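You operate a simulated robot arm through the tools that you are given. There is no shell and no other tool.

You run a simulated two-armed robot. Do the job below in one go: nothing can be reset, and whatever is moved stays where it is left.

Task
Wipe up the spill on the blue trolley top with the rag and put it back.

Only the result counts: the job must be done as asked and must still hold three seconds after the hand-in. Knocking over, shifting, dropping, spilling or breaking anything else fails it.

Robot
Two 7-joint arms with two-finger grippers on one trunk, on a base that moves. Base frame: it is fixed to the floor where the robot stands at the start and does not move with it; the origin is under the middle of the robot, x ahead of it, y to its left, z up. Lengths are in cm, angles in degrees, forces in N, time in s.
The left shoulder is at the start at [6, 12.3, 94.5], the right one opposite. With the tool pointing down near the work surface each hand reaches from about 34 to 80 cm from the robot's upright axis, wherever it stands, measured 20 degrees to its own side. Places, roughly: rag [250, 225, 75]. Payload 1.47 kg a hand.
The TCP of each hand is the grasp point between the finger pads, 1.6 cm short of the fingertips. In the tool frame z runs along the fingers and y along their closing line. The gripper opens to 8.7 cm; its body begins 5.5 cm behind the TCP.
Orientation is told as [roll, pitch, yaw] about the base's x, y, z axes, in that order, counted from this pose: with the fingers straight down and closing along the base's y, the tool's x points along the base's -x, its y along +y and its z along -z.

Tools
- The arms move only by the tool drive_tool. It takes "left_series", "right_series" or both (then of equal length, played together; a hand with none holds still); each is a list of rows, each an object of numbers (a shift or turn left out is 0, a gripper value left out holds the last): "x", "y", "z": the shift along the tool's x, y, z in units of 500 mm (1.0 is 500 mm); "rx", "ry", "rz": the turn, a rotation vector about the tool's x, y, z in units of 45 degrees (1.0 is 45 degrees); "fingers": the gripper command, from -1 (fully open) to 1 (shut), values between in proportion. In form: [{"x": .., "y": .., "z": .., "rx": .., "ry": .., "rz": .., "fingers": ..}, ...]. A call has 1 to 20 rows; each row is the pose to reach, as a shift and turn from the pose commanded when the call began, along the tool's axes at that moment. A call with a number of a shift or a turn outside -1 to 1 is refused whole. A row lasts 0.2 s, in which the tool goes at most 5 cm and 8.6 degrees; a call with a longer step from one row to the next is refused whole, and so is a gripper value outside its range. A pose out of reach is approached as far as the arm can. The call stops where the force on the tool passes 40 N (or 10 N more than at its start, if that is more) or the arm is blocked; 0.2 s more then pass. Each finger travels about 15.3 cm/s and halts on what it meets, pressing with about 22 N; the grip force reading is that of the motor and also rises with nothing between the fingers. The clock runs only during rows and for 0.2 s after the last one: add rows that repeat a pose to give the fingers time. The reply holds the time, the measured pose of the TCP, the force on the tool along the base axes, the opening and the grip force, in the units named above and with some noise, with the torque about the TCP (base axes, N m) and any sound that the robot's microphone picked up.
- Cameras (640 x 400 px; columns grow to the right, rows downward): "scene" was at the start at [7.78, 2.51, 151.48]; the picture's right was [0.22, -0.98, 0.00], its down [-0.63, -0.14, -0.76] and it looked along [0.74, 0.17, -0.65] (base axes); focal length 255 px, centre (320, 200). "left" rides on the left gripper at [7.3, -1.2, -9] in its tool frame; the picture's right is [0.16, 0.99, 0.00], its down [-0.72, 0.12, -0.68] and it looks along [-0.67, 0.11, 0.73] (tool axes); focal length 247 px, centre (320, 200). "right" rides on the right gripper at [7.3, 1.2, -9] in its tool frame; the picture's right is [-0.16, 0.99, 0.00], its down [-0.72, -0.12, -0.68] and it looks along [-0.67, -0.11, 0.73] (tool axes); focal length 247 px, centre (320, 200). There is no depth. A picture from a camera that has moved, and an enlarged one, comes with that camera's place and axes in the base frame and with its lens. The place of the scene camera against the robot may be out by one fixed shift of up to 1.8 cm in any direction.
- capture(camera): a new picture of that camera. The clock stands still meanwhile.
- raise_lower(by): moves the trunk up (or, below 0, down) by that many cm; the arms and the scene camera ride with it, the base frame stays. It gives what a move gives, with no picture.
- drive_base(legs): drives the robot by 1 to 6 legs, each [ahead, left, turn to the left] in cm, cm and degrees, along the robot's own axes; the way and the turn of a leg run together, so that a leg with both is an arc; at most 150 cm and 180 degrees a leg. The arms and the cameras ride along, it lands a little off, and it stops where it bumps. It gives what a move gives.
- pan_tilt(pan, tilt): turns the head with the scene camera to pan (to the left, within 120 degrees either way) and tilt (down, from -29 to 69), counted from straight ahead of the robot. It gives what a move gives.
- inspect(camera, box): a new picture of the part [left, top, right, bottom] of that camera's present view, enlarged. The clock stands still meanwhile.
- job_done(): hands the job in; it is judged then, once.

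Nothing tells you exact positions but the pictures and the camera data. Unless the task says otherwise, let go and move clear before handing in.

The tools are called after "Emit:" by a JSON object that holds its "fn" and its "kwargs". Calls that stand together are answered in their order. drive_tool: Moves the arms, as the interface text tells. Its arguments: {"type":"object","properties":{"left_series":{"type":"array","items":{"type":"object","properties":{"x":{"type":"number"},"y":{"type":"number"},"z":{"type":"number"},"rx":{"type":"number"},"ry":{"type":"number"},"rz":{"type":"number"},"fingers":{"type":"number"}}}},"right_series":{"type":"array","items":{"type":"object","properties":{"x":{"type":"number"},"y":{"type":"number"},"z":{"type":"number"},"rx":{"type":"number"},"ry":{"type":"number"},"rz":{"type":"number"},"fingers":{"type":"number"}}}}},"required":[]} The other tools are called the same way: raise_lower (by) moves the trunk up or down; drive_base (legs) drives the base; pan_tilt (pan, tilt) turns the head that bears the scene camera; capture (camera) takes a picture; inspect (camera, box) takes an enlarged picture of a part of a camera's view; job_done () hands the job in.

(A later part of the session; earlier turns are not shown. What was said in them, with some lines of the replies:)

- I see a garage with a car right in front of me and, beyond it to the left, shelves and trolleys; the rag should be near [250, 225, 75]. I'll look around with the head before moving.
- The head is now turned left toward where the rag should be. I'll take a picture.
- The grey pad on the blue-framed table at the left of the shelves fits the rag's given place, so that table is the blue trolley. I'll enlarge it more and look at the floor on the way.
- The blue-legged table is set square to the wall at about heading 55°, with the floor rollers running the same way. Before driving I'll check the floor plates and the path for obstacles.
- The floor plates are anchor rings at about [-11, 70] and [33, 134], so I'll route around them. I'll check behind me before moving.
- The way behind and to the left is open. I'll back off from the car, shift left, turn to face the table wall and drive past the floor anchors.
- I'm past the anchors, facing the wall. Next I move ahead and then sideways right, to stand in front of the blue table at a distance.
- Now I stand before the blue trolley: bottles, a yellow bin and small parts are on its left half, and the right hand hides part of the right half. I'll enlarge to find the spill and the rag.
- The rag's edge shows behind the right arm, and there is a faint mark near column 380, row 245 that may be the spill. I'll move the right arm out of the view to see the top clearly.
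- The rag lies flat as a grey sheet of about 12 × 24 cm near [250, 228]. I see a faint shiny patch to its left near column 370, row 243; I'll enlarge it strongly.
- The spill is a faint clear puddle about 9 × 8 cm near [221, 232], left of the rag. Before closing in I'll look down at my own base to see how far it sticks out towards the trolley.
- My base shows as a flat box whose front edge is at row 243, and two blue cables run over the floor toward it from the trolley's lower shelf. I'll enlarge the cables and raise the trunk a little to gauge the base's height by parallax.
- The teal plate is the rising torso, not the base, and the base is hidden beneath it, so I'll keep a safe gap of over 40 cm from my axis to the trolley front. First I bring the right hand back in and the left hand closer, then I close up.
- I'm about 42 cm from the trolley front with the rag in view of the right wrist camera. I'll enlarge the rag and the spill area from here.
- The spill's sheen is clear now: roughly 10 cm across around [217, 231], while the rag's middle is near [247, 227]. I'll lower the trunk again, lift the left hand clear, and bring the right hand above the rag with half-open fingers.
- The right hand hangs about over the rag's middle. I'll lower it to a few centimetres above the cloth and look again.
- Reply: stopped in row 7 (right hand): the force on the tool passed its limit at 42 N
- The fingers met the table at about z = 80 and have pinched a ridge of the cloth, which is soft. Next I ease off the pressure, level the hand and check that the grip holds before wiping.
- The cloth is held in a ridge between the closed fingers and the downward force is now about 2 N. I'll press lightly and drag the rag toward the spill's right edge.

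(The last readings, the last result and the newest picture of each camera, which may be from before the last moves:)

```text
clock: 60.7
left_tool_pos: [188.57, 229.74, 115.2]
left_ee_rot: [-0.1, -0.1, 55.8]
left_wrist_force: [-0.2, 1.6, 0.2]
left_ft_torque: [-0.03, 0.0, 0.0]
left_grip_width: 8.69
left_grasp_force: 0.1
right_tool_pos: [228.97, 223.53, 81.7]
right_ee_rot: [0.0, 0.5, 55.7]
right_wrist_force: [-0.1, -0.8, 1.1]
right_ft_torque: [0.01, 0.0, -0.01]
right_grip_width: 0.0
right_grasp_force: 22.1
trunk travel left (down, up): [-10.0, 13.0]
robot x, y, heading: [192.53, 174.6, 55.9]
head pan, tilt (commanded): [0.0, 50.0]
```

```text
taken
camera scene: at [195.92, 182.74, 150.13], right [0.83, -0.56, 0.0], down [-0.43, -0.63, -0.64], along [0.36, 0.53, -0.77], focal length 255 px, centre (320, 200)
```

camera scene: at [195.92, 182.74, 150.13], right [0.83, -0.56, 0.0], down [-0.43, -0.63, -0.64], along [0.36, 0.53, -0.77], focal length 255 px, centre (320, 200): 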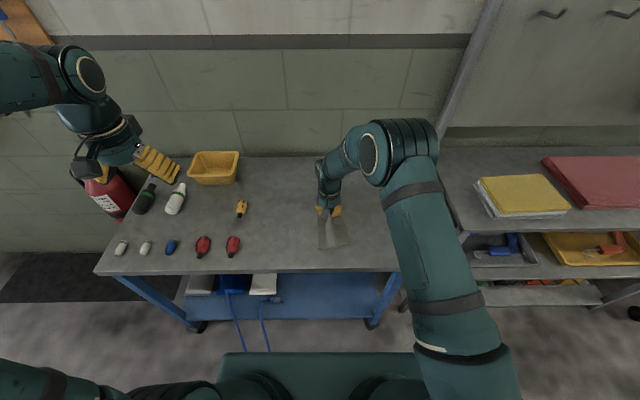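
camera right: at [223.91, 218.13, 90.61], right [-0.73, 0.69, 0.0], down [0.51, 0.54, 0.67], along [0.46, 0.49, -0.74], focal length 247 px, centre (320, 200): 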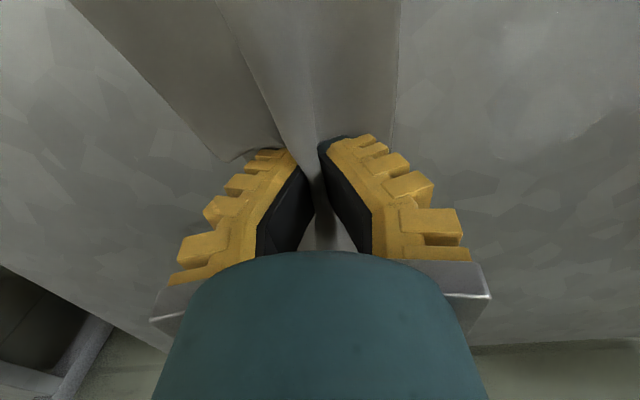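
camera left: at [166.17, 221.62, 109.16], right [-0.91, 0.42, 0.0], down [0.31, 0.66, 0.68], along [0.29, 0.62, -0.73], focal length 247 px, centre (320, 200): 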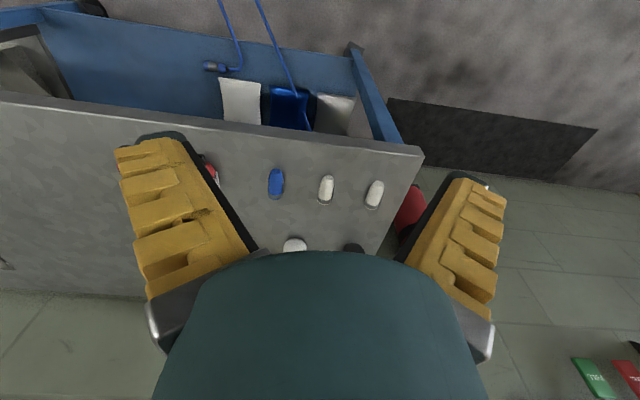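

The rag follows the fingers well and the spill's sheen lies just to the left. Now I press a bit more and make the first wiping pass to the left across the puddle.

Emit:
{"fn": "drive_tool", "kwargs": {"right_series": [{"x": 0.02, "z": 0.006, "fingers": 1}, {"x": 0.045, "y": 0.03, "z": 0.009, "fingers": 1}, {"x": 0.045, "y": 0.07, "z": 0.009, "fingers": 1}, {"x": 0.045, "y": 0.11, "z": 0.009, "fingers": 1}, {"x": 0.045, "y": 0.15, "z": 0.009, "fingers": 1}, {"x": 0.045, "y": 0.19, "z": 0.009, "fingers": 1}, {"x": 0.045, "y": 0.23, "z": 0.009, "fingers": 1}, {"x": 0.045, "y": 0.27, "z": 0.009, "fingers": 1}, {"x": 0.045, "y": 0.31, "z": 0.009, "fingers": 1}, {"x": 0.045, "y": 0.35, "z": 0.009, "fingers": 1}]}}

Emit:
{"fn": "capture", "kwargs": {"camera": "right"}}

Emit:
{"fn": "inspect", "kwargs": {"camera": "scene", "box": [190, 150, 390, 290]}}

```text
clock: 61.8
left_tool_pos: [188.6, 229.78, 115.12]
left_ee_rot: [0.0, -0.1, 55.8]
left_wrist_force: [0.1, 0.5, 0.6]
left_ft_torque: [-0.02, -0.01, -0.02]
left_grip_width: 8.7
left_grasp_force: 0.1
right_tool_pos: [223.34, 225.2, 81.49]
right_ee_rot: [0.2, -0.2, 55.7]
right_wrist_force: [-2.1, -1.1, 19.6]
right_ft_torque: [-0.09, 0.03, -0.02]
right_grip_width: 0.09
right_grasp_force: 22.0
trunk travel left (down, up): [-10.0, 13.0]
robot x, y, heading: [192.39, 175.02, 55.8]
head pan, tilt (commanded): [0.0, 50.0]
stopped in row 5 (right hand): the force on the tool passed its limit at 42 N (the readings are from after the stop); the commanded pose is now the measured one
```

```text
taken
camera right: at [218.32, 219.8, 90.4], right [-0.73, 0.69, 0.0], down [0.5, 0.53, 0.68], along [0.47, 0.5, -0.73], focal length 247 px, centre (320, 200)
```

right: 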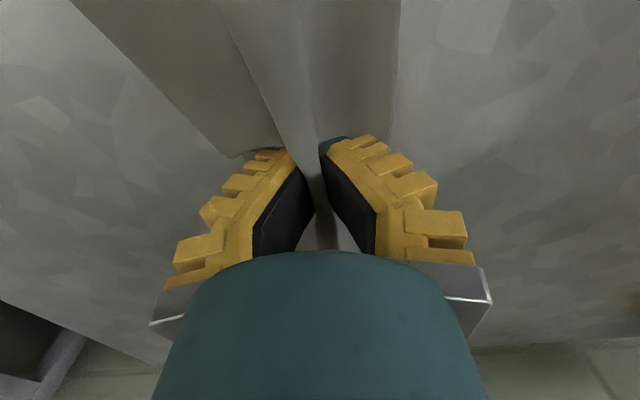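

```text
2.86 times, centred on (290, 220) of scene
camera zoom: at [195.91, 182.68, 150.12], right [0.83, -0.56, 0.0], down [-0.43, -0.63, -0.64], along [0.36, 0.53, -0.77], focal length 730 px, centre (406, 143)
```

zoom: 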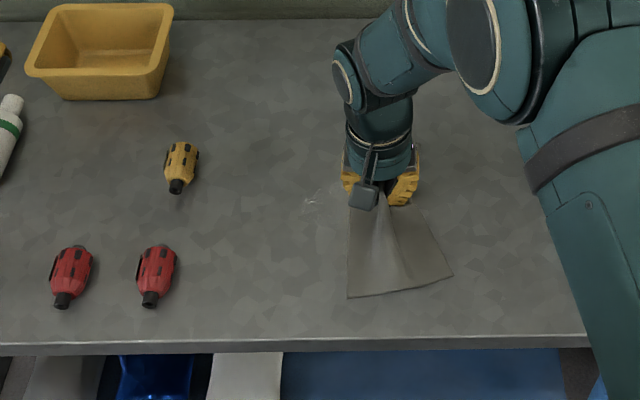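

The press was a bit too strong and stopped at 42 N, just short of the puddle. I ease up by about a millimetre and carry on sweeping left.

Emit:
{"fn": "drive_tool", "kwargs": {"right_series": [{"z": -0.003, "fingers": 1}, {"y": 0.03, "z": -0.003, "fingers": 1}, {"y": 0.06, "z": -0.003, "fingers": 1}, {"y": 0.09, "z": -0.003, "fingers": 1}, {"y": 0.12, "z": -0.003, "fingers": 1}, {"y": 0.15, "z": -0.003, "fingers": 1}, {"y": 0.18, "z": -0.003, "fingers": 1}, {"y": 0.21, "z": -0.003, "fingers": 1}, {"y": 0.24, "z": -0.003, "fingers": 1}, {"y": 0.26, "z": -0.003, "fingers": 1}]}}

Emit:
{"fn": "capture", "kwargs": {"camera": "right"}}

Emit:
{"fn": "inspect", "kwargs": {"camera": "scene", "box": [190, 150, 390, 290]}}

```text
clock: 64.0
left_tool_pos: [188.74, 229.65, 115.22]
left_ee_rot: [0.0, 0.0, 55.8]
left_wrist_force: [0.5, 0.2, 0.3]
left_ft_torque: [-0.02, -0.03, 0.04]
left_grip_width: 8.65
left_grasp_force: 0.0
right_tool_pos: [212.46, 232.55, 81.64]
right_ee_rot: [0.0, 0.1, 55.9]
right_wrist_force: [1.7, -1.1, 7.2]
right_ft_torque: [-0.04, -0.06, 0.01]
right_grip_width: 0.02
right_grasp_force: 21.6
trunk travel left (down, up): [-10.0, 13.0]
robot x, y, heading: [192.54, 174.99, 55.8]
head pan, tilt (commanded): [0.0, 50.0]
```

```text
taken
camera right: at [207.56, 227.03, 90.52], right [-0.73, 0.69, 0.0], down [0.51, 0.53, 0.68], along [0.46, 0.49, -0.74], focal length 247 px, centre (320, 200)
```

right: 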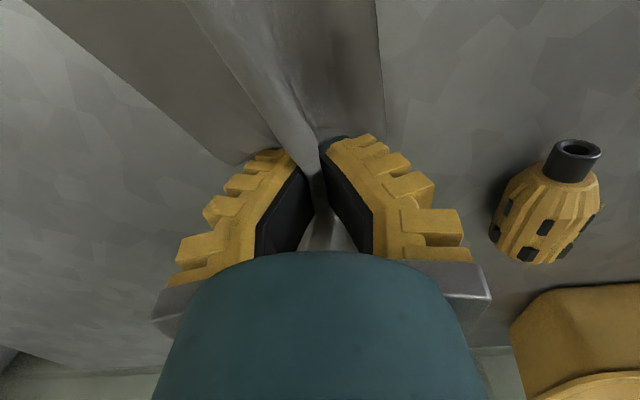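

```text
2.86 times, centred on (290, 220) of scene
camera zoom: at [195.99, 182.66, 150.13], right [0.83, -0.56, 0.0], down [-0.43, -0.63, -0.64], along [0.36, 0.53, -0.77], focal length 730 px, centre (406, 143)
```

zoom: 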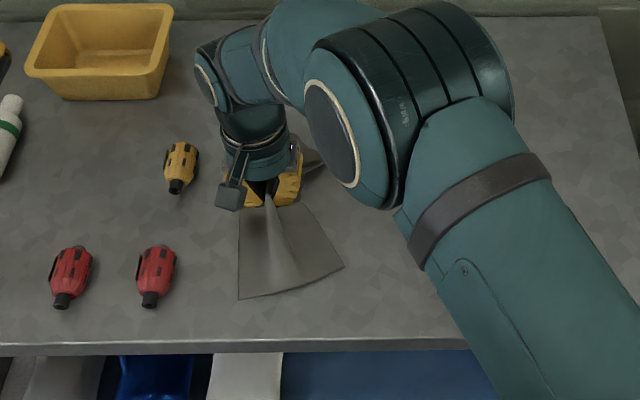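

A moderate 7 N press worked and the cloth looks darker where it took up liquid. I'll sweep back to the right a few centimetres further ahead, still clear of the yellow item.

Emit:
{"fn": "drive_tool", "kwargs": {"right_series": [{"x": -0.03, "y": -0.01, "fingers": 1}, {"x": -0.06, "y": -0.03, "fingers": 1}, {"x": -0.06, "y": -0.07, "fingers": 1}, {"x": -0.06, "y": -0.11, "fingers": 1}, {"x": -0.06, "y": -0.15, "fingers": 1}, {"x": -0.06, "y": -0.19, "fingers": 1}, {"x": -0.06, "y": -0.23, "fingers": 1}, {"x": -0.06, "y": -0.27, "fingers": 1}, {"x": -0.06, "y": -0.31, "fingers": 1}]}}

Emit:
{"fn": "capture", "kwargs": {"camera": "right"}}

Emit:
{"fn": "inspect", "kwargs": {"camera": "scene", "box": [190, 150, 390, 290]}}

```text
clock: 66.0
left_tool_pos: [188.7, 229.59, 115.25]
left_ee_rot: [0.0, -0.1, 55.7]
left_wrist_force: [-0.3, 0.2, -0.6]
left_ft_torque: [-0.01, 0.03, 0.02]
left_grip_width: 8.68
left_grasp_force: 0.0
right_tool_pos: [227.14, 226.23, 81.57]
right_ee_rot: [0.2, 0.0, 55.7]
right_wrist_force: [-3.8, 4.4, 22.7]
right_ft_torque: [0.04, 0.04, -0.04]
right_grip_width: 0.1
right_grasp_force: 22.1
trunk travel left (down, up): [-10.0, 13.0]
robot x, y, heading: [192.45, 174.98, 55.6]
head pan, tilt (commanded): [0.0, 50.0]
```

```text
taken
camera right: at [222.13, 220.8, 90.38], right [-0.73, 0.69, 0.0], down [0.5, 0.53, 0.68], along [0.47, 0.5, -0.73], focal length 247 px, centre (320, 200)
```

right: 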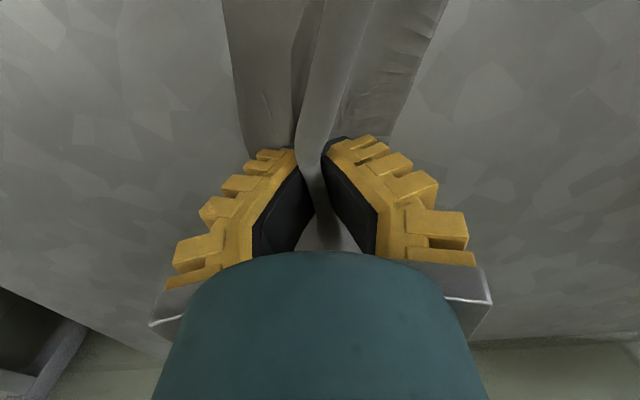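

```text
2.86 times, centred on (290, 220) of scene
camera zoom: at [195.88, 182.58, 150.15], right [0.83, -0.56, 0.0], down [-0.43, -0.63, -0.64], along [0.36, 0.53, -0.77], focal length 730 px, centre (406, 143)
```

zoom: 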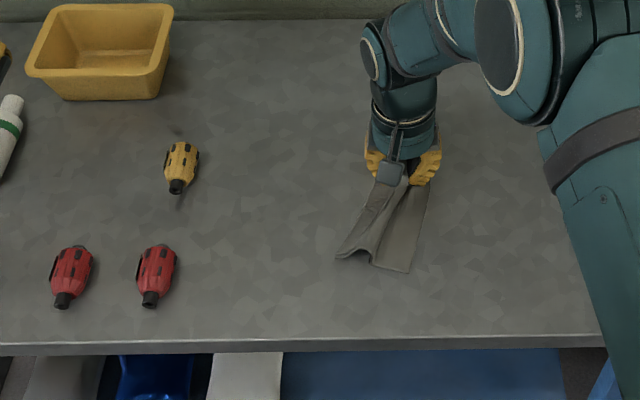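

The sheen near the old spill spot seems gone. I'll enlarge that area to check for any leftover and look at the dark marks near the yellow item.

Emit:
{"fn": "inspect", "kwargs": {"camera": "scene", "box": [230, 180, 330, 250]}}

Emit:
{"fn": "inspect", "kwargs": {"camera": "right", "box": [400, 0, 640, 200]}}

Emit:
{"fn": "capture", "kwargs": {"camera": "left"}}

```text
5.71 times, centred on (280, 215) of scene
camera zoom: at [195.88, 182.58, 150.15], right [0.83, -0.56, 0.0], down [-0.43, -0.63, -0.64], along [0.36, 0.53, -0.77], focal length 1459 px, centre (549, 114)
```

zoom: 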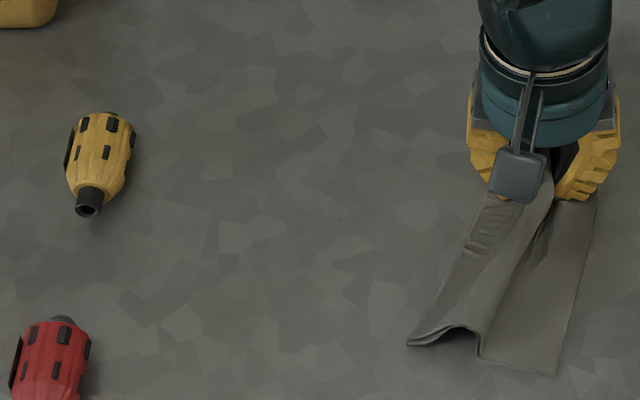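

```text
2.00 times, centred on (520, 100) of right
camera zoom: at [222.13, 220.8, 90.38], right [-0.73, 0.69, 0.0], down [0.5, 0.53, 0.68], along [0.47, 0.5, -0.73], focal length 494 px, centre (-80, 400)
```

zoom: 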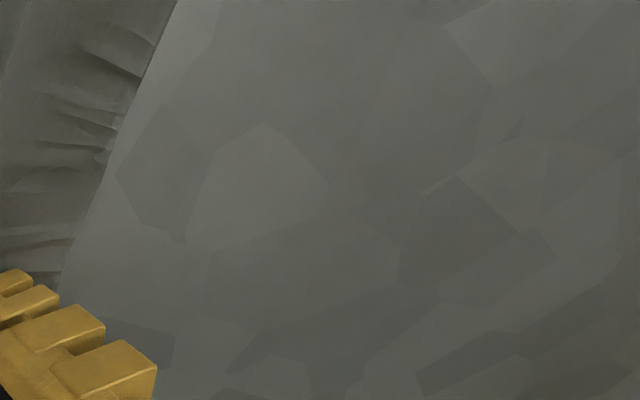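

```text
taken
camera left: at [185.6, 222.95, 124.09], right [-0.91, 0.42, 0.0], down [0.31, 0.66, 0.68], along [0.29, 0.62, -0.73], focal length 247 px, centre (320, 200)
```

left: 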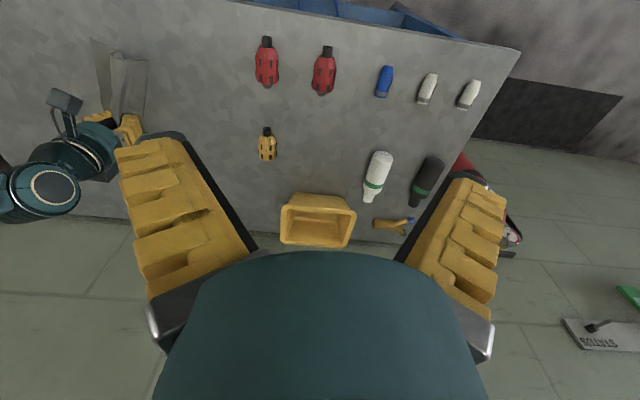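

The area looks clean from here, but I'll add passes nearer the front and through the middle to be sure, with slightly lighter pressure.

Emit:
{"fn": "drive_tool", "kwargs": {"right_series": [{"x": 0.04, "z": -0.002, "fingers": 1}, {"x": 0.08, "z": -0.002, "fingers": 1}, {"x": 0.12, "y": 0.02, "z": -0.002, "fingers": 1}, {"x": 0.12, "y": 0.06, "z": -0.002, "fingers": 1}, {"x": 0.12, "y": 0.1, "z": -0.002, "fingers": 1}, {"x": 0.12, "y": 0.14, "z": -0.002, "fingers": 1}, {"x": 0.12, "y": 0.18, "z": -0.002, "fingers": 1}, {"x": 0.12, "y": 0.22, "z": -0.002, "fingers": 1}, {"x": 0.12, "y": 0.26, "z": -0.002, "fingers": 1}, {"x": 0.12, "y": 0.3, "z": -0.002, "fingers": 1}]}}

Emit:
{"fn": "inspect", "kwargs": {"camera": "scene", "box": [190, 150, 390, 290]}}

```text
clock: 68.2
left_tool_pos: [188.62, 229.63, 115.19]
left_ee_rot: [0.0, 0.0, 55.8]
left_wrist_force: [0.2, 0.5, -0.7]
left_ft_torque: [0.02, -0.01, -0.01]
left_grip_width: 8.66
left_grasp_force: 0.0
right_tool_pos: [211.38, 229.69, 81.52]
right_ee_rot: [0.1, 0.1, 55.7]
right_wrist_force: [2.5, -1.4, 9.1]
right_ft_torque: [0.0, 0.0, -0.01]
right_grip_width: 0.01
right_grasp_force: 21.9
trunk travel left (down, up): [-10.0, 13.0]
robot x, y, heading: [192.34, 174.99, 55.8]
head pan, tilt (commanded): [0.0, 50.0]
```

```text
2.86 times, centred on (290, 220) of scene
camera zoom: at [195.97, 182.66, 150.14], right [0.83, -0.56, 0.0], down [-0.43, -0.63, -0.64], along [0.36, 0.53, -0.77], focal length 730 px, centre (406, 143)
```

zoom: 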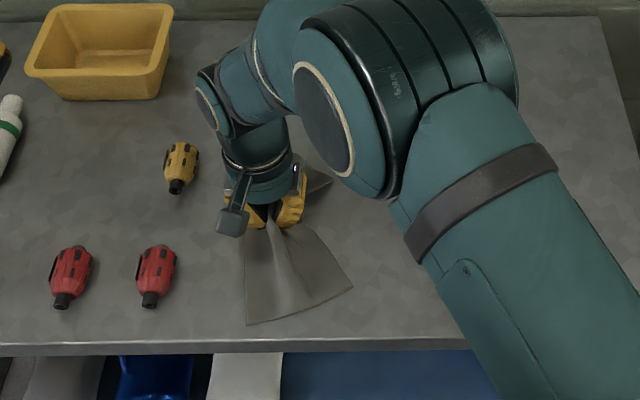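

The front pass went well at 9 N. Now one more pass back to the right through the middle, and then I'll look at the spot uncovered.

Emit:
{"fn": "drive_tool", "kwargs": {"right_series": [{"x": -0.03, "y": -0.01, "z": -0.001, "fingers": 1}, {"x": -0.05, "y": -0.03, "z": -0.001, "fingers": 1}, {"x": -0.05, "y": -0.07, "z": -0.001, "fingers": 1}, {"x": -0.05, "y": -0.11, "z": -0.001, "fingers": 1}, {"x": -0.05, "y": -0.15, "z": -0.001, "fingers": 1}, {"x": -0.05, "y": -0.19, "z": -0.001, "fingers": 1}, {"x": -0.05, "y": -0.23, "z": -0.001, "fingers": 1}, {"x": -0.05, "y": -0.27, "z": -0.001, "fingers": 1}, {"x": -0.05, "y": -0.31, "z": -0.001, "fingers": 1}, {"x": -0.05, "y": -0.35, "z": -0.001, "fingers": 1}, {"x": -0.05, "y": -0.39, "z": -0.001, "fingers": 1}]}}

Emit:
{"fn": "capture", "kwargs": {"camera": "scene"}}

Emit:
{"fn": "inspect", "kwargs": {"camera": "scene", "box": [220, 180, 360, 270]}}

Emit:
{"fn": "capture", "kwargs": {"camera": "right"}}

```text
clock: 70.6
left_tool_pos: [188.7, 229.8, 115.21]
left_ee_rot: [-0.1, 0.0, 55.7]
left_wrist_force: [-1.0, -0.2, -0.1]
left_ft_torque: [0.0, 0.03, 0.01]
left_grip_width: 8.72
left_grasp_force: 0.1
right_tool_pos: [228.59, 220.71, 81.72]
right_ee_rot: [0.1, 0.2, 55.8]
right_wrist_force: [-0.2, 0.7, 3.3]
right_ft_torque: [0.04, 0.01, -0.03]
right_grip_width: 0.0
right_grasp_force: 21.8
trunk travel left (down, up): [-10.0, 13.0]
robot x, y, heading: [192.5, 174.73, 56.0]
head pan, tilt (commanded): [0.0, 50.0]
```

```text
taken
camera scene: at [196.01, 182.69, 150.14], right [0.83, -0.56, 0.0], down [-0.43, -0.63, -0.64], along [0.36, 0.53, -0.77], focal length 255 px, centre (320, 200)
```

scene: 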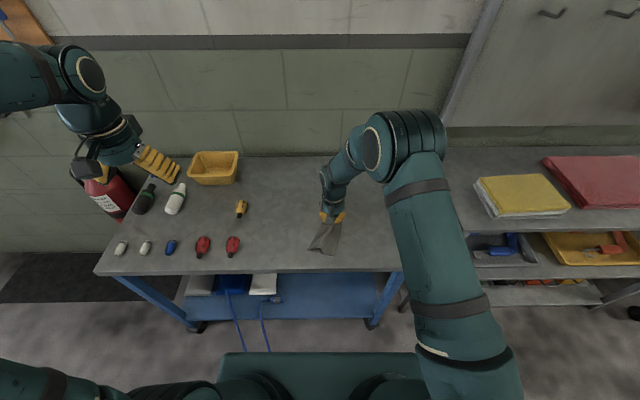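

```text
4.44 times, centred on (290, 225) of scene
camera zoom: at [196.01, 182.69, 150.14], right [0.83, -0.56, 0.0], down [-0.43, -0.63, -0.64], along [0.36, 0.53, -0.77], focal length 1135 px, centre (453, 89)
```

zoom: 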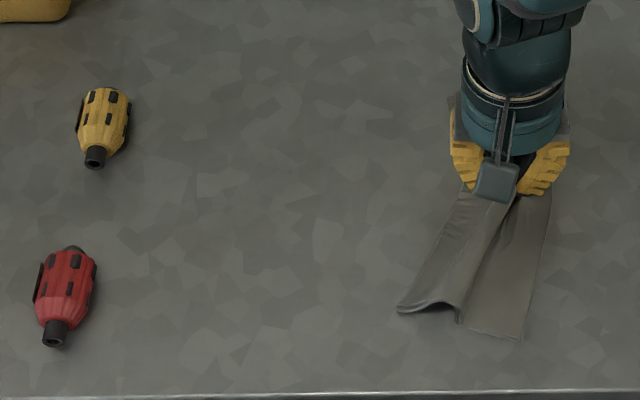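

```text
taken
camera right: at [223.65, 215.36, 90.54], right [-0.73, 0.69, 0.0], down [0.5, 0.53, 0.68], along [0.46, 0.5, -0.73], focal length 247 px, centre (320, 200)
```

right: 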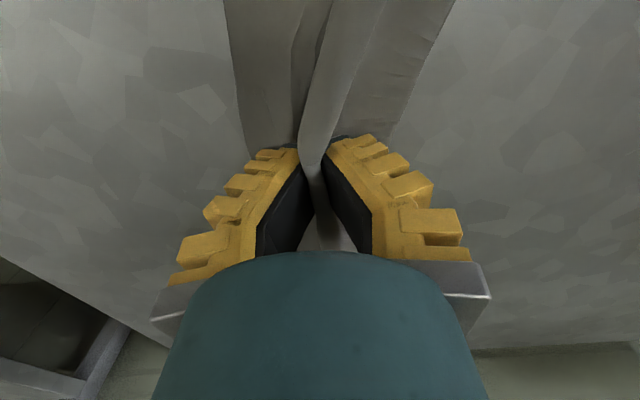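

No sheen is left from this angle. I'll check from other head tilts, as the liquid only shows by reflection.

Emit:
{"fn": "pan_tilt", "kwargs": {"pan": 8, "tilt": 69}}

Emit:
{"fn": "inspect", "kwargs": {"camera": "scene", "box": [200, 60, 420, 200]}}

Emit:
{"fn": "pan_tilt", "kwargs": {"pan": 0, "tilt": 35}}

Emit:
{"fn": "inspect", "kwargs": {"camera": "scene", "box": [200, 230, 360, 340]}}

Emit:
{"fn": "inspect", "kwargs": {"camera": "left", "box": [60, 0, 300, 150]}}

```text
clock: 71.4
left_tool_pos: [188.72, 229.66, 115.11]
left_ee_rot: [-0.1, 0.0, 55.8]
left_wrist_force: [0.2, -1.3, 0.0]
left_ft_torque: [0.03, 0.0, -0.01]
left_grip_width: 8.73
left_grasp_force: 0.1
right_tool_pos: [228.56, 220.76, 81.5]
right_ee_rot: [0.1, 0.0, 55.7]
right_wrist_force: [-0.1, 0.0, 3.0]
right_ft_torque: [0.03, 0.01, 0.02]
right_grip_width: 0.0
right_grasp_force: 21.9
trunk travel left (down, up): [-10.0, 13.0]
robot x, y, heading: [193.02, 174.78, 56.0]
head pan, tilt (commanded): [8.0, 68.8]
```

```text
2.86 times, centred on (310, 130) of scene
camera zoom: at [194.13, 181.36, 147.95], right [0.9, -0.44, 0.0], down [-0.41, -0.84, -0.36], along [0.16, 0.33, -0.93], focal length 730 px, centre (349, 400)
```

zoom: 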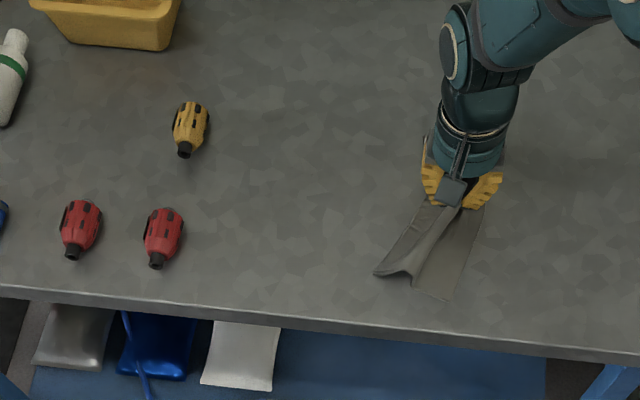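

```text
clock: 72.4
left_tool_pos: [188.78, 229.75, 115.24]
left_ee_rot: [0.0, 0.0, 55.9]
left_wrist_force: [0.1, 0.0, -0.2]
left_ft_torque: [0.0, 0.01, -0.02]
left_grip_width: 8.7
left_grasp_force: 0.0
right_tool_pos: [228.49, 220.79, 81.54]
right_ee_rot: [0.0, 0.0, 55.7]
right_wrist_force: [0.3, -0.3, 3.4]
right_ft_torque: [-0.02, 0.01, -0.01]
right_grip_width: 0.0
right_grasp_force: 22.0
trunk travel left (down, up): [-10.0, 13.0]
robot x, y, heading: [192.58, 174.74, 56.0]
head pan, tilt (commanded): [0.0, 35.0]
```

```text
3.64 times, centred on (280, 285) of scene
camera zoom: at [196.61, 183.62, 152.3], right [0.83, -0.56, 0.0], down [-0.32, -0.47, -0.82], along [0.46, 0.68, -0.57], focal length 928 px, centre (466, -109)
```

zoom: 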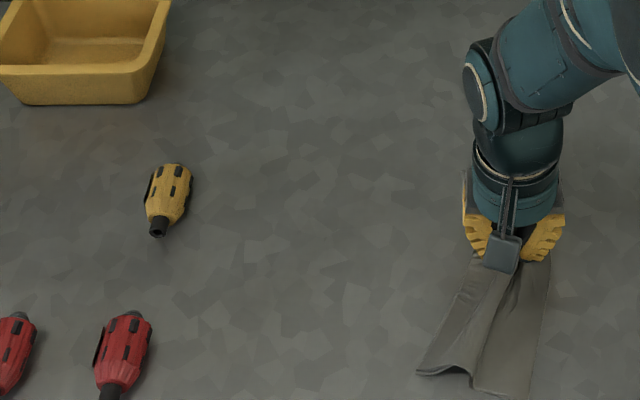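

```text
2.67 times, centred on (180, 75) of left
camera zoom: at [185.68, 223.05, 124.05], right [-0.91, 0.42, 0.0], down [0.31, 0.66, 0.68], along [0.29, 0.62, -0.73], focal length 659 px, centre (693, 533)
```

zoom: 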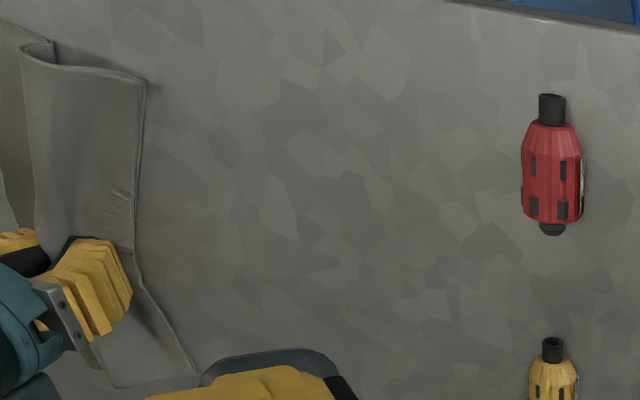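

The table is clean from all these views. Now I drag the rag back to its old place, about 15 cm ahead and 11 cm right, with only light contact so that it stays flat.

Emit:
{"fn": "drive_tool", "kwargs": {"right_series": [{"z": -0.006, "fingers": 1}, {"x": -0.03, "y": -0.0225, "z": -0.008, "fingers": 1}, {"x": -0.06, "y": -0.045, "z": -0.008, "fingers": 1}, {"x": -0.09, "y": -0.067, "z": -0.008, "fingers": 1}, {"x": -0.12, "y": -0.09, "z": -0.008, "fingers": 1}, {"x": -0.15, "y": -0.112, "z": -0.008, "fingers": 1}]}}

Emit:
{"fn": "inspect", "kwargs": {"camera": "scene", "box": [230, 200, 430, 330]}}

Emit:
{"fn": "capture", "kwargs": {"camera": "right"}}

Emit:
{"fn": "capture", "kwargs": {"camera": "left"}}

```text
clock: 73.8
left_tool_pos: [188.8, 229.86, 115.22]
left_ee_rot: [-0.1, -0.1, 55.8]
left_wrist_force: [0.3, -0.3, 0.5]
left_ft_torque: [0.05, -0.01, 0.0]
left_grip_width: 8.69
left_grasp_force: 0.1
right_tool_pos: [237.72, 223.8, 81.96]
right_ee_rot: [0.0, 0.1, 55.8]
right_wrist_force: [0.6, -0.1, -1.2]
right_ft_torque: [0.0, 0.0, 0.01]
right_grip_width: 0.02
right_grasp_force: 21.7
trunk travel left (down, up): [-10.0, 13.0]
robot x, y, heading: [192.59, 174.95, 55.6]
head pan, tilt (commanded): [0.0, 35.0]
```

```text
3.08 times, centred on (330, 265) of scene
camera zoom: at [196.65, 183.66, 152.31], right [0.83, -0.56, 0.0], down [-0.32, -0.47, -0.82], along [0.46, 0.68, -0.57], focal length 786 px, centre (289, 0)
```

zoom: 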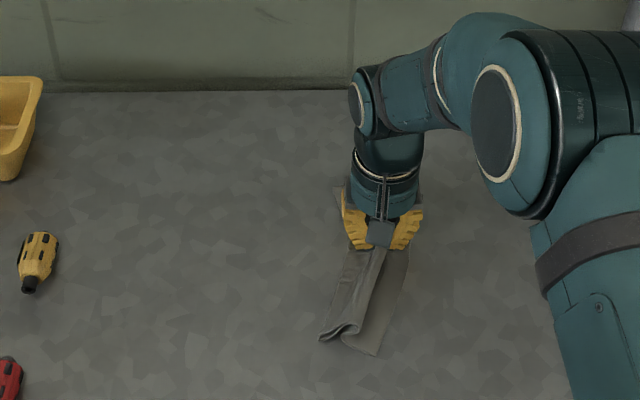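

```text
taken
camera right: at [232.7, 218.37, 90.82], right [-0.73, 0.69, 0.0], down [0.51, 0.53, 0.68], along [0.46, 0.49, -0.73], focal length 247 px, centre (320, 200)
```

right: 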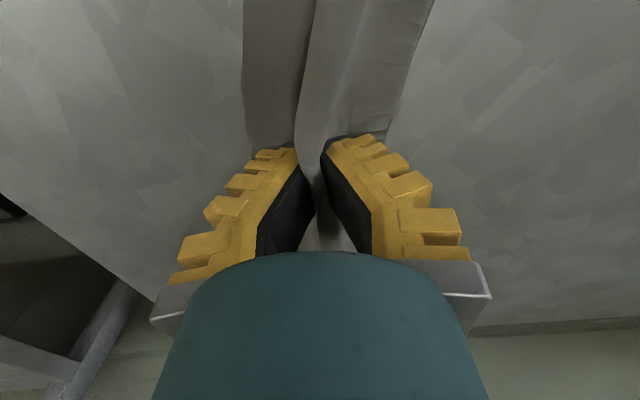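

```text
taken
camera left: at [185.72, 223.09, 124.04], right [-0.91, 0.42, 0.0], down [0.31, 0.66, 0.68], along [0.29, 0.62, -0.73], focal length 247 px, centre (320, 200)
```

left: 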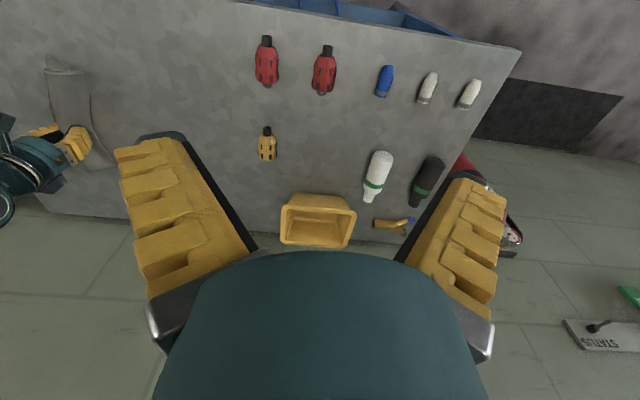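

The rag trails along nicely. I'll move the remaining 7 cm ahead and 5 cm right, with a small overshoot and return so that the cloth lies straight.

Emit:
{"fn": "drive_tool", "kwargs": {"right_series": [{"x": -0.03, "y": -0.03, "fingers": 1}, {"x": -0.06, "y": -0.06, "fingers": 1}, {"x": -0.09, "y": -0.09, "fingers": 1}, {"x": -0.12, "y": -0.12, "fingers": 1}, {"x": -0.15, "y": -0.15, "fingers": 1}, {"x": -0.17, "y": -0.15, "fingers": 1}, {"x": -0.17, "y": -0.13, "fingers": 1}, {"x": -0.146, "y": -0.106, "fingers": 1}, {"x": -0.146, "y": -0.106, "fingers": 1}]}}

Emit:
{"fn": "inspect", "kwargs": {"camera": "scene", "box": [270, 190, 470, 320]}}

Emit:
{"fn": "capture", "kwargs": {"camera": "right"}}

```text
clock: 75.8
left_tool_pos: [188.61, 229.76, 115.14]
left_ee_rot: [0.1, 0.0, 55.8]
left_wrist_force: [0.3, 0.3, -0.1]
left_ft_torque: [0.0, 0.0, 0.0]
left_grip_width: 8.71
left_grasp_force: 0.1
right_tool_pos: [246.18, 226.6, 81.85]
right_ee_rot: [0.1, 0.0, 55.7]
right_wrist_force: [-0.5, -0.9, -0.2]
right_ft_torque: [0.01, 0.03, 0.01]
right_grip_width: 0.02
right_grasp_force: 22.2
trunk travel left (down, up): [-10.0, 13.0]
robot x, y, heading: [192.58, 174.49, 55.9]
head pan, tilt (commanded): [0.0, 35.0]
```

```text
3.08 times, centred on (370, 255) of scene
camera zoom: at [196.65, 183.66, 152.31], right [0.83, -0.56, 0.0], down [-0.32, -0.47, -0.82], along [0.46, 0.68, -0.57], focal length 786 px, centre (166, 31)
```

zoom: 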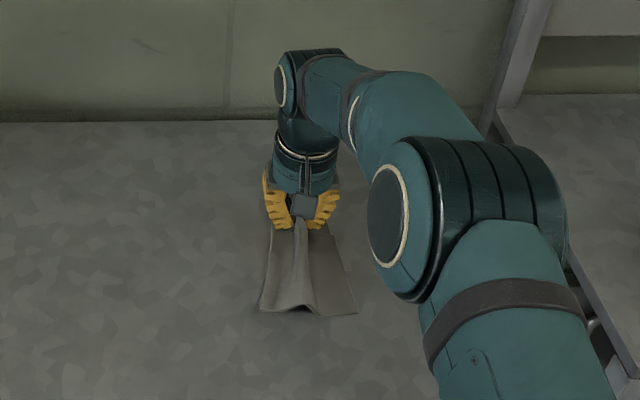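

```text
taken
camera right: at [241.21, 221.21, 90.78], right [-0.73, 0.69, 0.0], down [0.51, 0.53, 0.68], along [0.47, 0.49, -0.73], focal length 247 px, centre (320, 200)
```

right: 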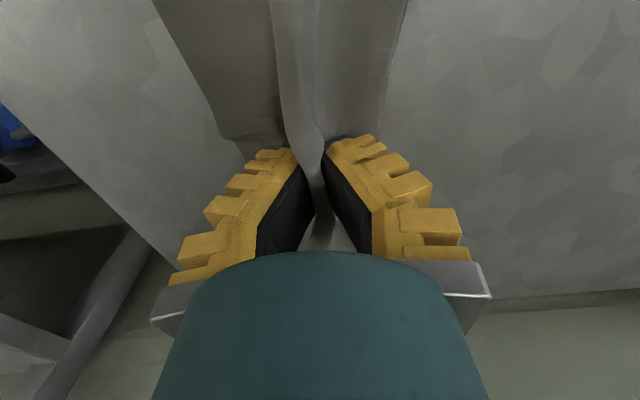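

The rag is back over its original place and the view matches the one when I gripped it. I'll open the fingers gently and lift straight up.

Emit:
{"fn": "drive_tool", "kwargs": {"right_series": [{"fingers": 0.5}, {"fingers": 0.2}, {"fingers": 0.0}, {"fingers": 0.0}, {"z": -0.02, "fingers": 0.0}, {"z": -0.06, "fingers": 0.0}, {"z": -0.12, "fingers": 0.0}]}}

Emit:
{"fn": "capture", "kwargs": {"camera": "right"}}

Emit:
{"fn": "inspect", "kwargs": {"camera": "scene", "box": [270, 190, 470, 320]}}

```text
clock: 77.4
left_tool_pos: [188.65, 229.71, 115.12]
left_ee_rot: [0.1, 0.0, 55.8]
left_wrist_force: [0.2, -0.3, 0.0]
left_ft_torque: [0.0, 0.01, 0.01]
left_grip_width: 8.71
left_grasp_force: 0.0
right_tool_pos: [246.07, 226.91, 87.65]
right_ee_rot: [0.0, 0.0, 55.8]
right_wrist_force: [0.1, 0.7, -0.8]
right_ft_torque: [-0.01, -0.02, 0.01]
right_grip_width: 4.89
right_grasp_force: 3.4
trunk travel left (down, up): [-10.0, 13.0]
robot x, y, heading: [192.78, 174.91, 55.9]
head pan, tilt (commanded): [0.0, 35.0]
```

```text
taken
camera right: at [241.23, 221.52, 96.66], right [-0.73, 0.69, 0.0], down [0.51, 0.53, 0.68], along [0.46, 0.49, -0.73], focal length 247 px, centre (320, 200)
```

right: 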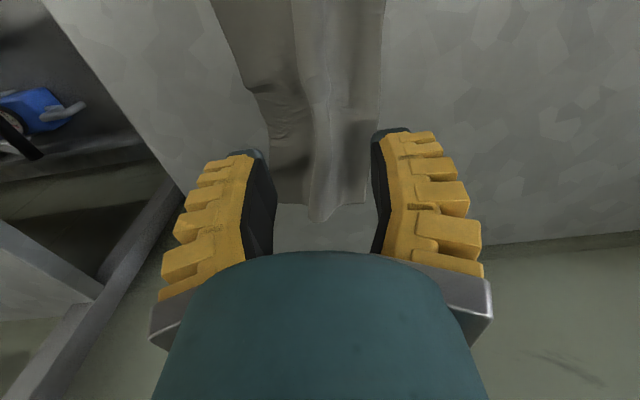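

```text
3.08 times, centred on (370, 255) of scene
camera zoom: at [196.59, 183.61, 152.32], right [0.83, -0.56, 0.0], down [-0.32, -0.47, -0.82], along [0.46, 0.68, -0.57], focal length 786 px, centre (166, 31)
```

zoom: 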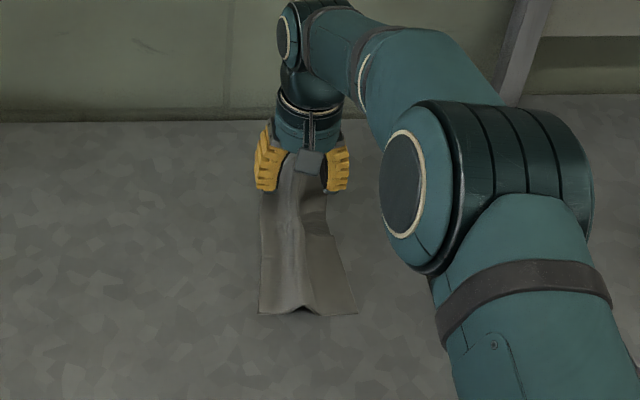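

The cloth is released with a shallow ridge left in it. I'll lift the hand and draw it back to see how the rag lies.

Emit:
{"fn": "drive_tool", "kwargs": {"right_series": [{"z": -0.09, "fingers": 0.0}, {"z": -0.18}, {"z": -0.27}, {"z": -0.36}, {"z": -0.4, "x": 0.06}, {"z": -0.42, "x": 0.14}, {"z": -0.44, "x": 0.23}, {"z": -0.46, "x": 0.32}, {"z": -0.48, "x": 0.4}]}}

Emit:
{"fn": "capture", "kwargs": {"camera": "right"}}

Emit:
{"fn": "inspect", "kwargs": {"camera": "right", "box": [270, 30, 450, 230]}}

Emit:
{"fn": "pan_tilt", "kwargs": {"pan": 0, "tilt": 60}}

Emit:
{"fn": "capture", "kwargs": {"camera": "scene"}}

```text
clock: 79.4
left_tool_pos: [188.68, 229.68, 115.22]
left_ee_rot: [0.0, -0.1, 55.7]
left_wrist_force: [0.1, -1.2, 1.1]
left_ft_torque: [0.01, 0.01, 0.02]
left_grip_width: 8.72
left_grasp_force: 0.1
right_tool_pos: [234.95, 210.26, 112.26]
right_ee_rot: [0.3, 0.0, 55.6]
right_wrist_force: [0.1, 0.2, -0.2]
right_ft_torque: [0.01, 0.0, 0.0]
right_grip_width: 4.91
right_grasp_force: 3.5
trunk travel left (down, up): [-10.0, 13.0]
robot x, y, heading: [192.49, 174.98, 55.8]
head pan, tilt (commanded): [0.0, 35.0]
```

```text
taken
camera right: at [230.04, 204.8, 121.07], right [-0.73, 0.69, 0.0], down [0.5, 0.53, 0.68], along [0.47, 0.5, -0.73], focal length 247 px, centre (320, 200)
```

right: 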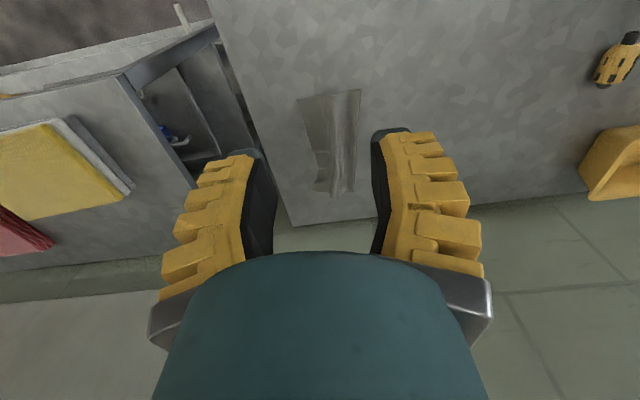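

```text
2.00 times, centred on (360, 130) of right
camera zoom: at [230.04, 204.8, 121.07], right [-0.73, 0.69, 0.0], down [0.5, 0.53, 0.68], along [0.47, 0.5, -0.73], focal length 494 px, centre (240, 340)
```

zoom: 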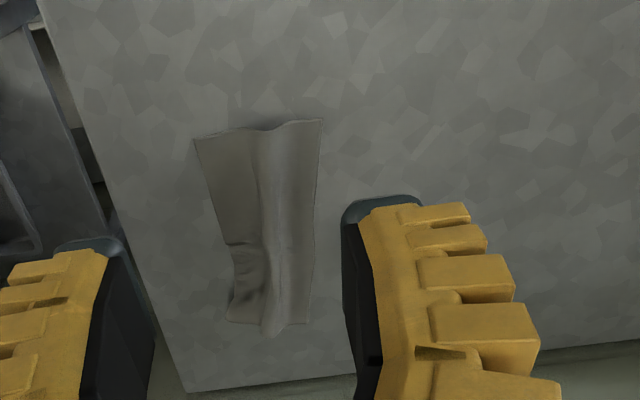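

```text
clock: 80.3
left_tool_pos: [188.71, 229.79, 115.2]
left_ee_rot: [0.1, -0.1, 55.8]
left_wrist_force: [0.4, -0.2, 0.0]
left_ft_torque: [0.01, 0.0, 0.0]
left_grip_width: 8.73
left_grasp_force: 0.0
right_tool_pos: [235.14, 210.41, 112.17]
right_ee_rot: [0.2, 0.1, 55.6]
right_wrist_force: [1.0, -0.8, 0.6]
right_ft_torque: [-0.02, 0.02, -0.02]
right_grip_width: 4.91
right_grasp_force: 3.6
trunk travel left (down, up): [-10.0, 13.0]
robot x, y, heading: [192.61, 174.75, 55.7]
head pan, tilt (commanded): [0.0, 60.0]
```

```text
taken
camera scene: at [195.42, 181.87, 148.88], right [0.83, -0.56, 0.0], down [-0.49, -0.72, -0.5], along [0.28, 0.41, -0.87], focal length 255 px, centre (320, 200)
```

scene: 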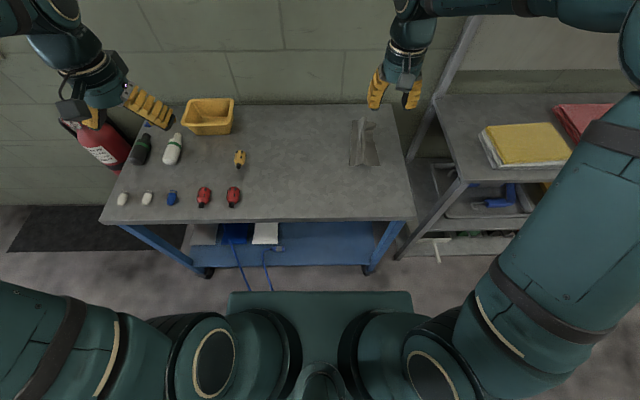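

The rag lies back in its old place (middle about [246, 225], within a centimetre of before), just slightly rumpled. I'll check the former spill area from the wrist camera and the scene camera once more.

Emit:
{"fn": "inspect", "kwargs": {"camera": "right", "box": [380, 0, 560, 130]}}

Emit:
{"fn": "inspect", "kwargs": {"camera": "scene", "box": [220, 100, 400, 215]}}

Emit:
{"fn": "inspect", "kwargs": {"camera": "left", "box": [0, 0, 300, 170]}}

```text
3.08 times, centred on (470, 65) of right
camera zoom: at [230.15, 204.97, 120.98], right [-0.73, 0.69, 0.0], down [0.51, 0.53, 0.68], along [0.47, 0.49, -0.73], focal length 760 px, centre (-142, 615)
```

zoom: 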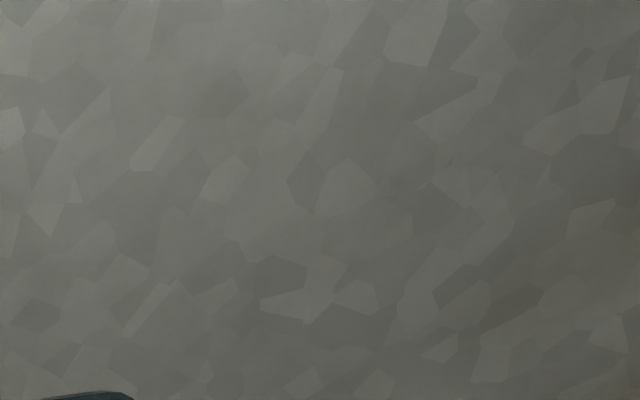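

```text
3.48 times, centred on (310, 158) of scene
camera zoom: at [195.42, 181.87, 148.88], right [0.83, -0.56, 0.0], down [-0.49, -0.72, -0.5], along [0.28, 0.41, -0.87], focal length 888 px, centre (355, 348)
```

zoom: 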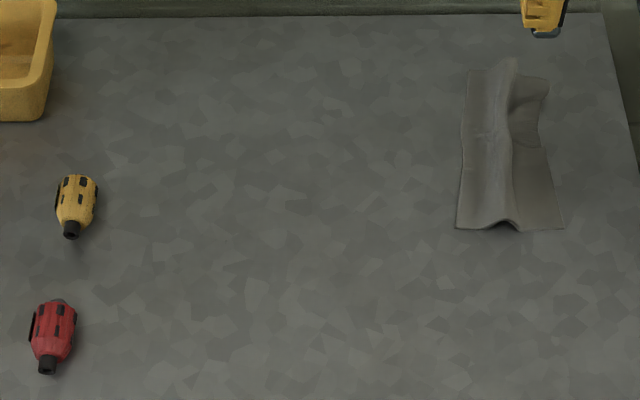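

```text
2.13 times, centred on (150, 85) of left
camera zoom: at [185.69, 223.07, 124.04], right [-0.91, 0.42, 0.0], down [0.31, 0.66, 0.68], along [0.29, 0.62, -0.73], focal length 527 px, centre (683, 445)
```

zoom: 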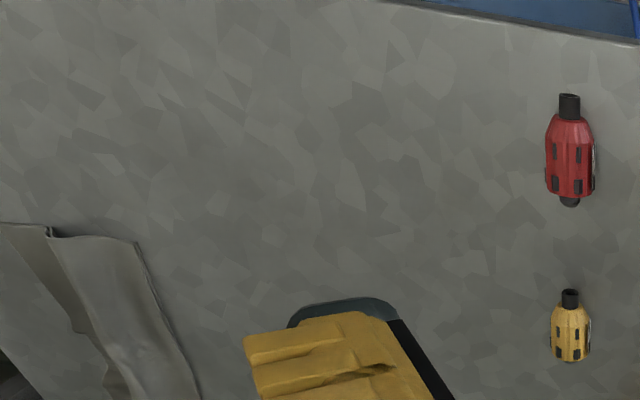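

The puddle is gone in all views. I'll check the left half of the trolley top once more for any other liquid and that nothing there was moved.

Emit:
{"fn": "inspect", "kwargs": {"camera": "left", "box": [220, 0, 520, 250]}}

Emit:
{"fn": "inspect", "kwargs": {"camera": "scene", "box": [95, 90, 275, 220]}}

```text
1.60 times, centred on (370, 125) of left
camera zoom: at [185.69, 223.07, 124.04], right [-0.91, 0.42, 0.0], down [0.31, 0.66, 0.68], along [0.29, 0.62, -0.73], focal length 395 px, centre (240, 320)
```

zoom: 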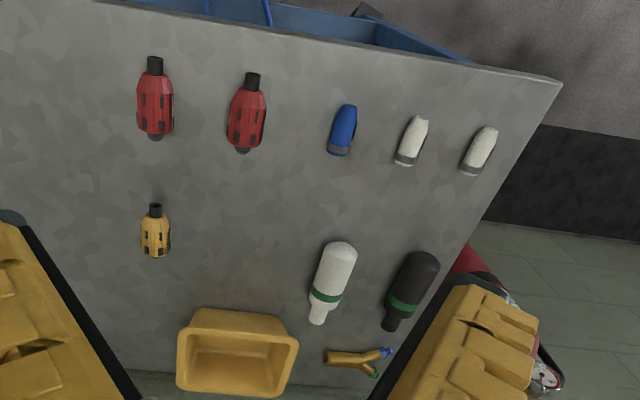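

```text
3.08 times, centred on (185, 155) of scene
camera zoom: at [195.42, 181.87, 148.88], right [0.83, -0.56, 0.0], down [-0.49, -0.72, -0.5], along [0.28, 0.41, -0.87], focal length 786 px, centre (735, 338)
```

zoom: 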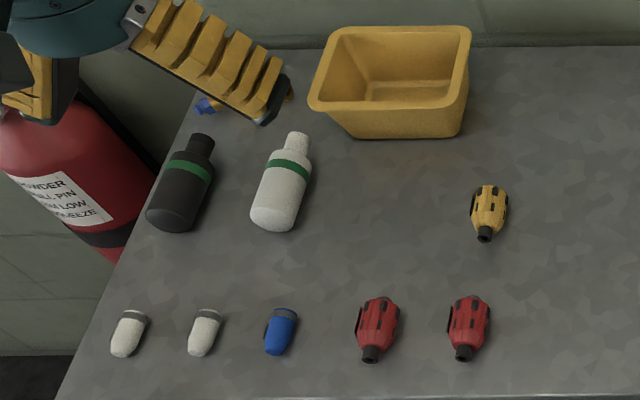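

The spill is wiped off, the rag lies released in its old place, and all the other items stand as before with both hands clear. I hand in now.

Emit:
{"fn": "job_done", "kwargs": {}}

```text
The job is handed in.
```

I wiped up the spill on the blue trolley top and put the rag back in its old place. No sheen was left in any of the camera views I checked afterwards.

- **Spill:** it was a clear puddle about 9 cm across, left of the rag. I made four passes over it, and the cloth looked darker where it took up the liquid.
- **Rag:** its middle is within about 1 cm of where it was, by my camera estimate. It lies slightly rumpled, with a shallow ridge where the fingers pinched it, and I did not smooth it flat.
- **Other items:** nothing else on the trolley top looked moved, and I felt no bump while driving. Both hands are clear of the table.

The hand-in was accepted, but it came with no verdict.
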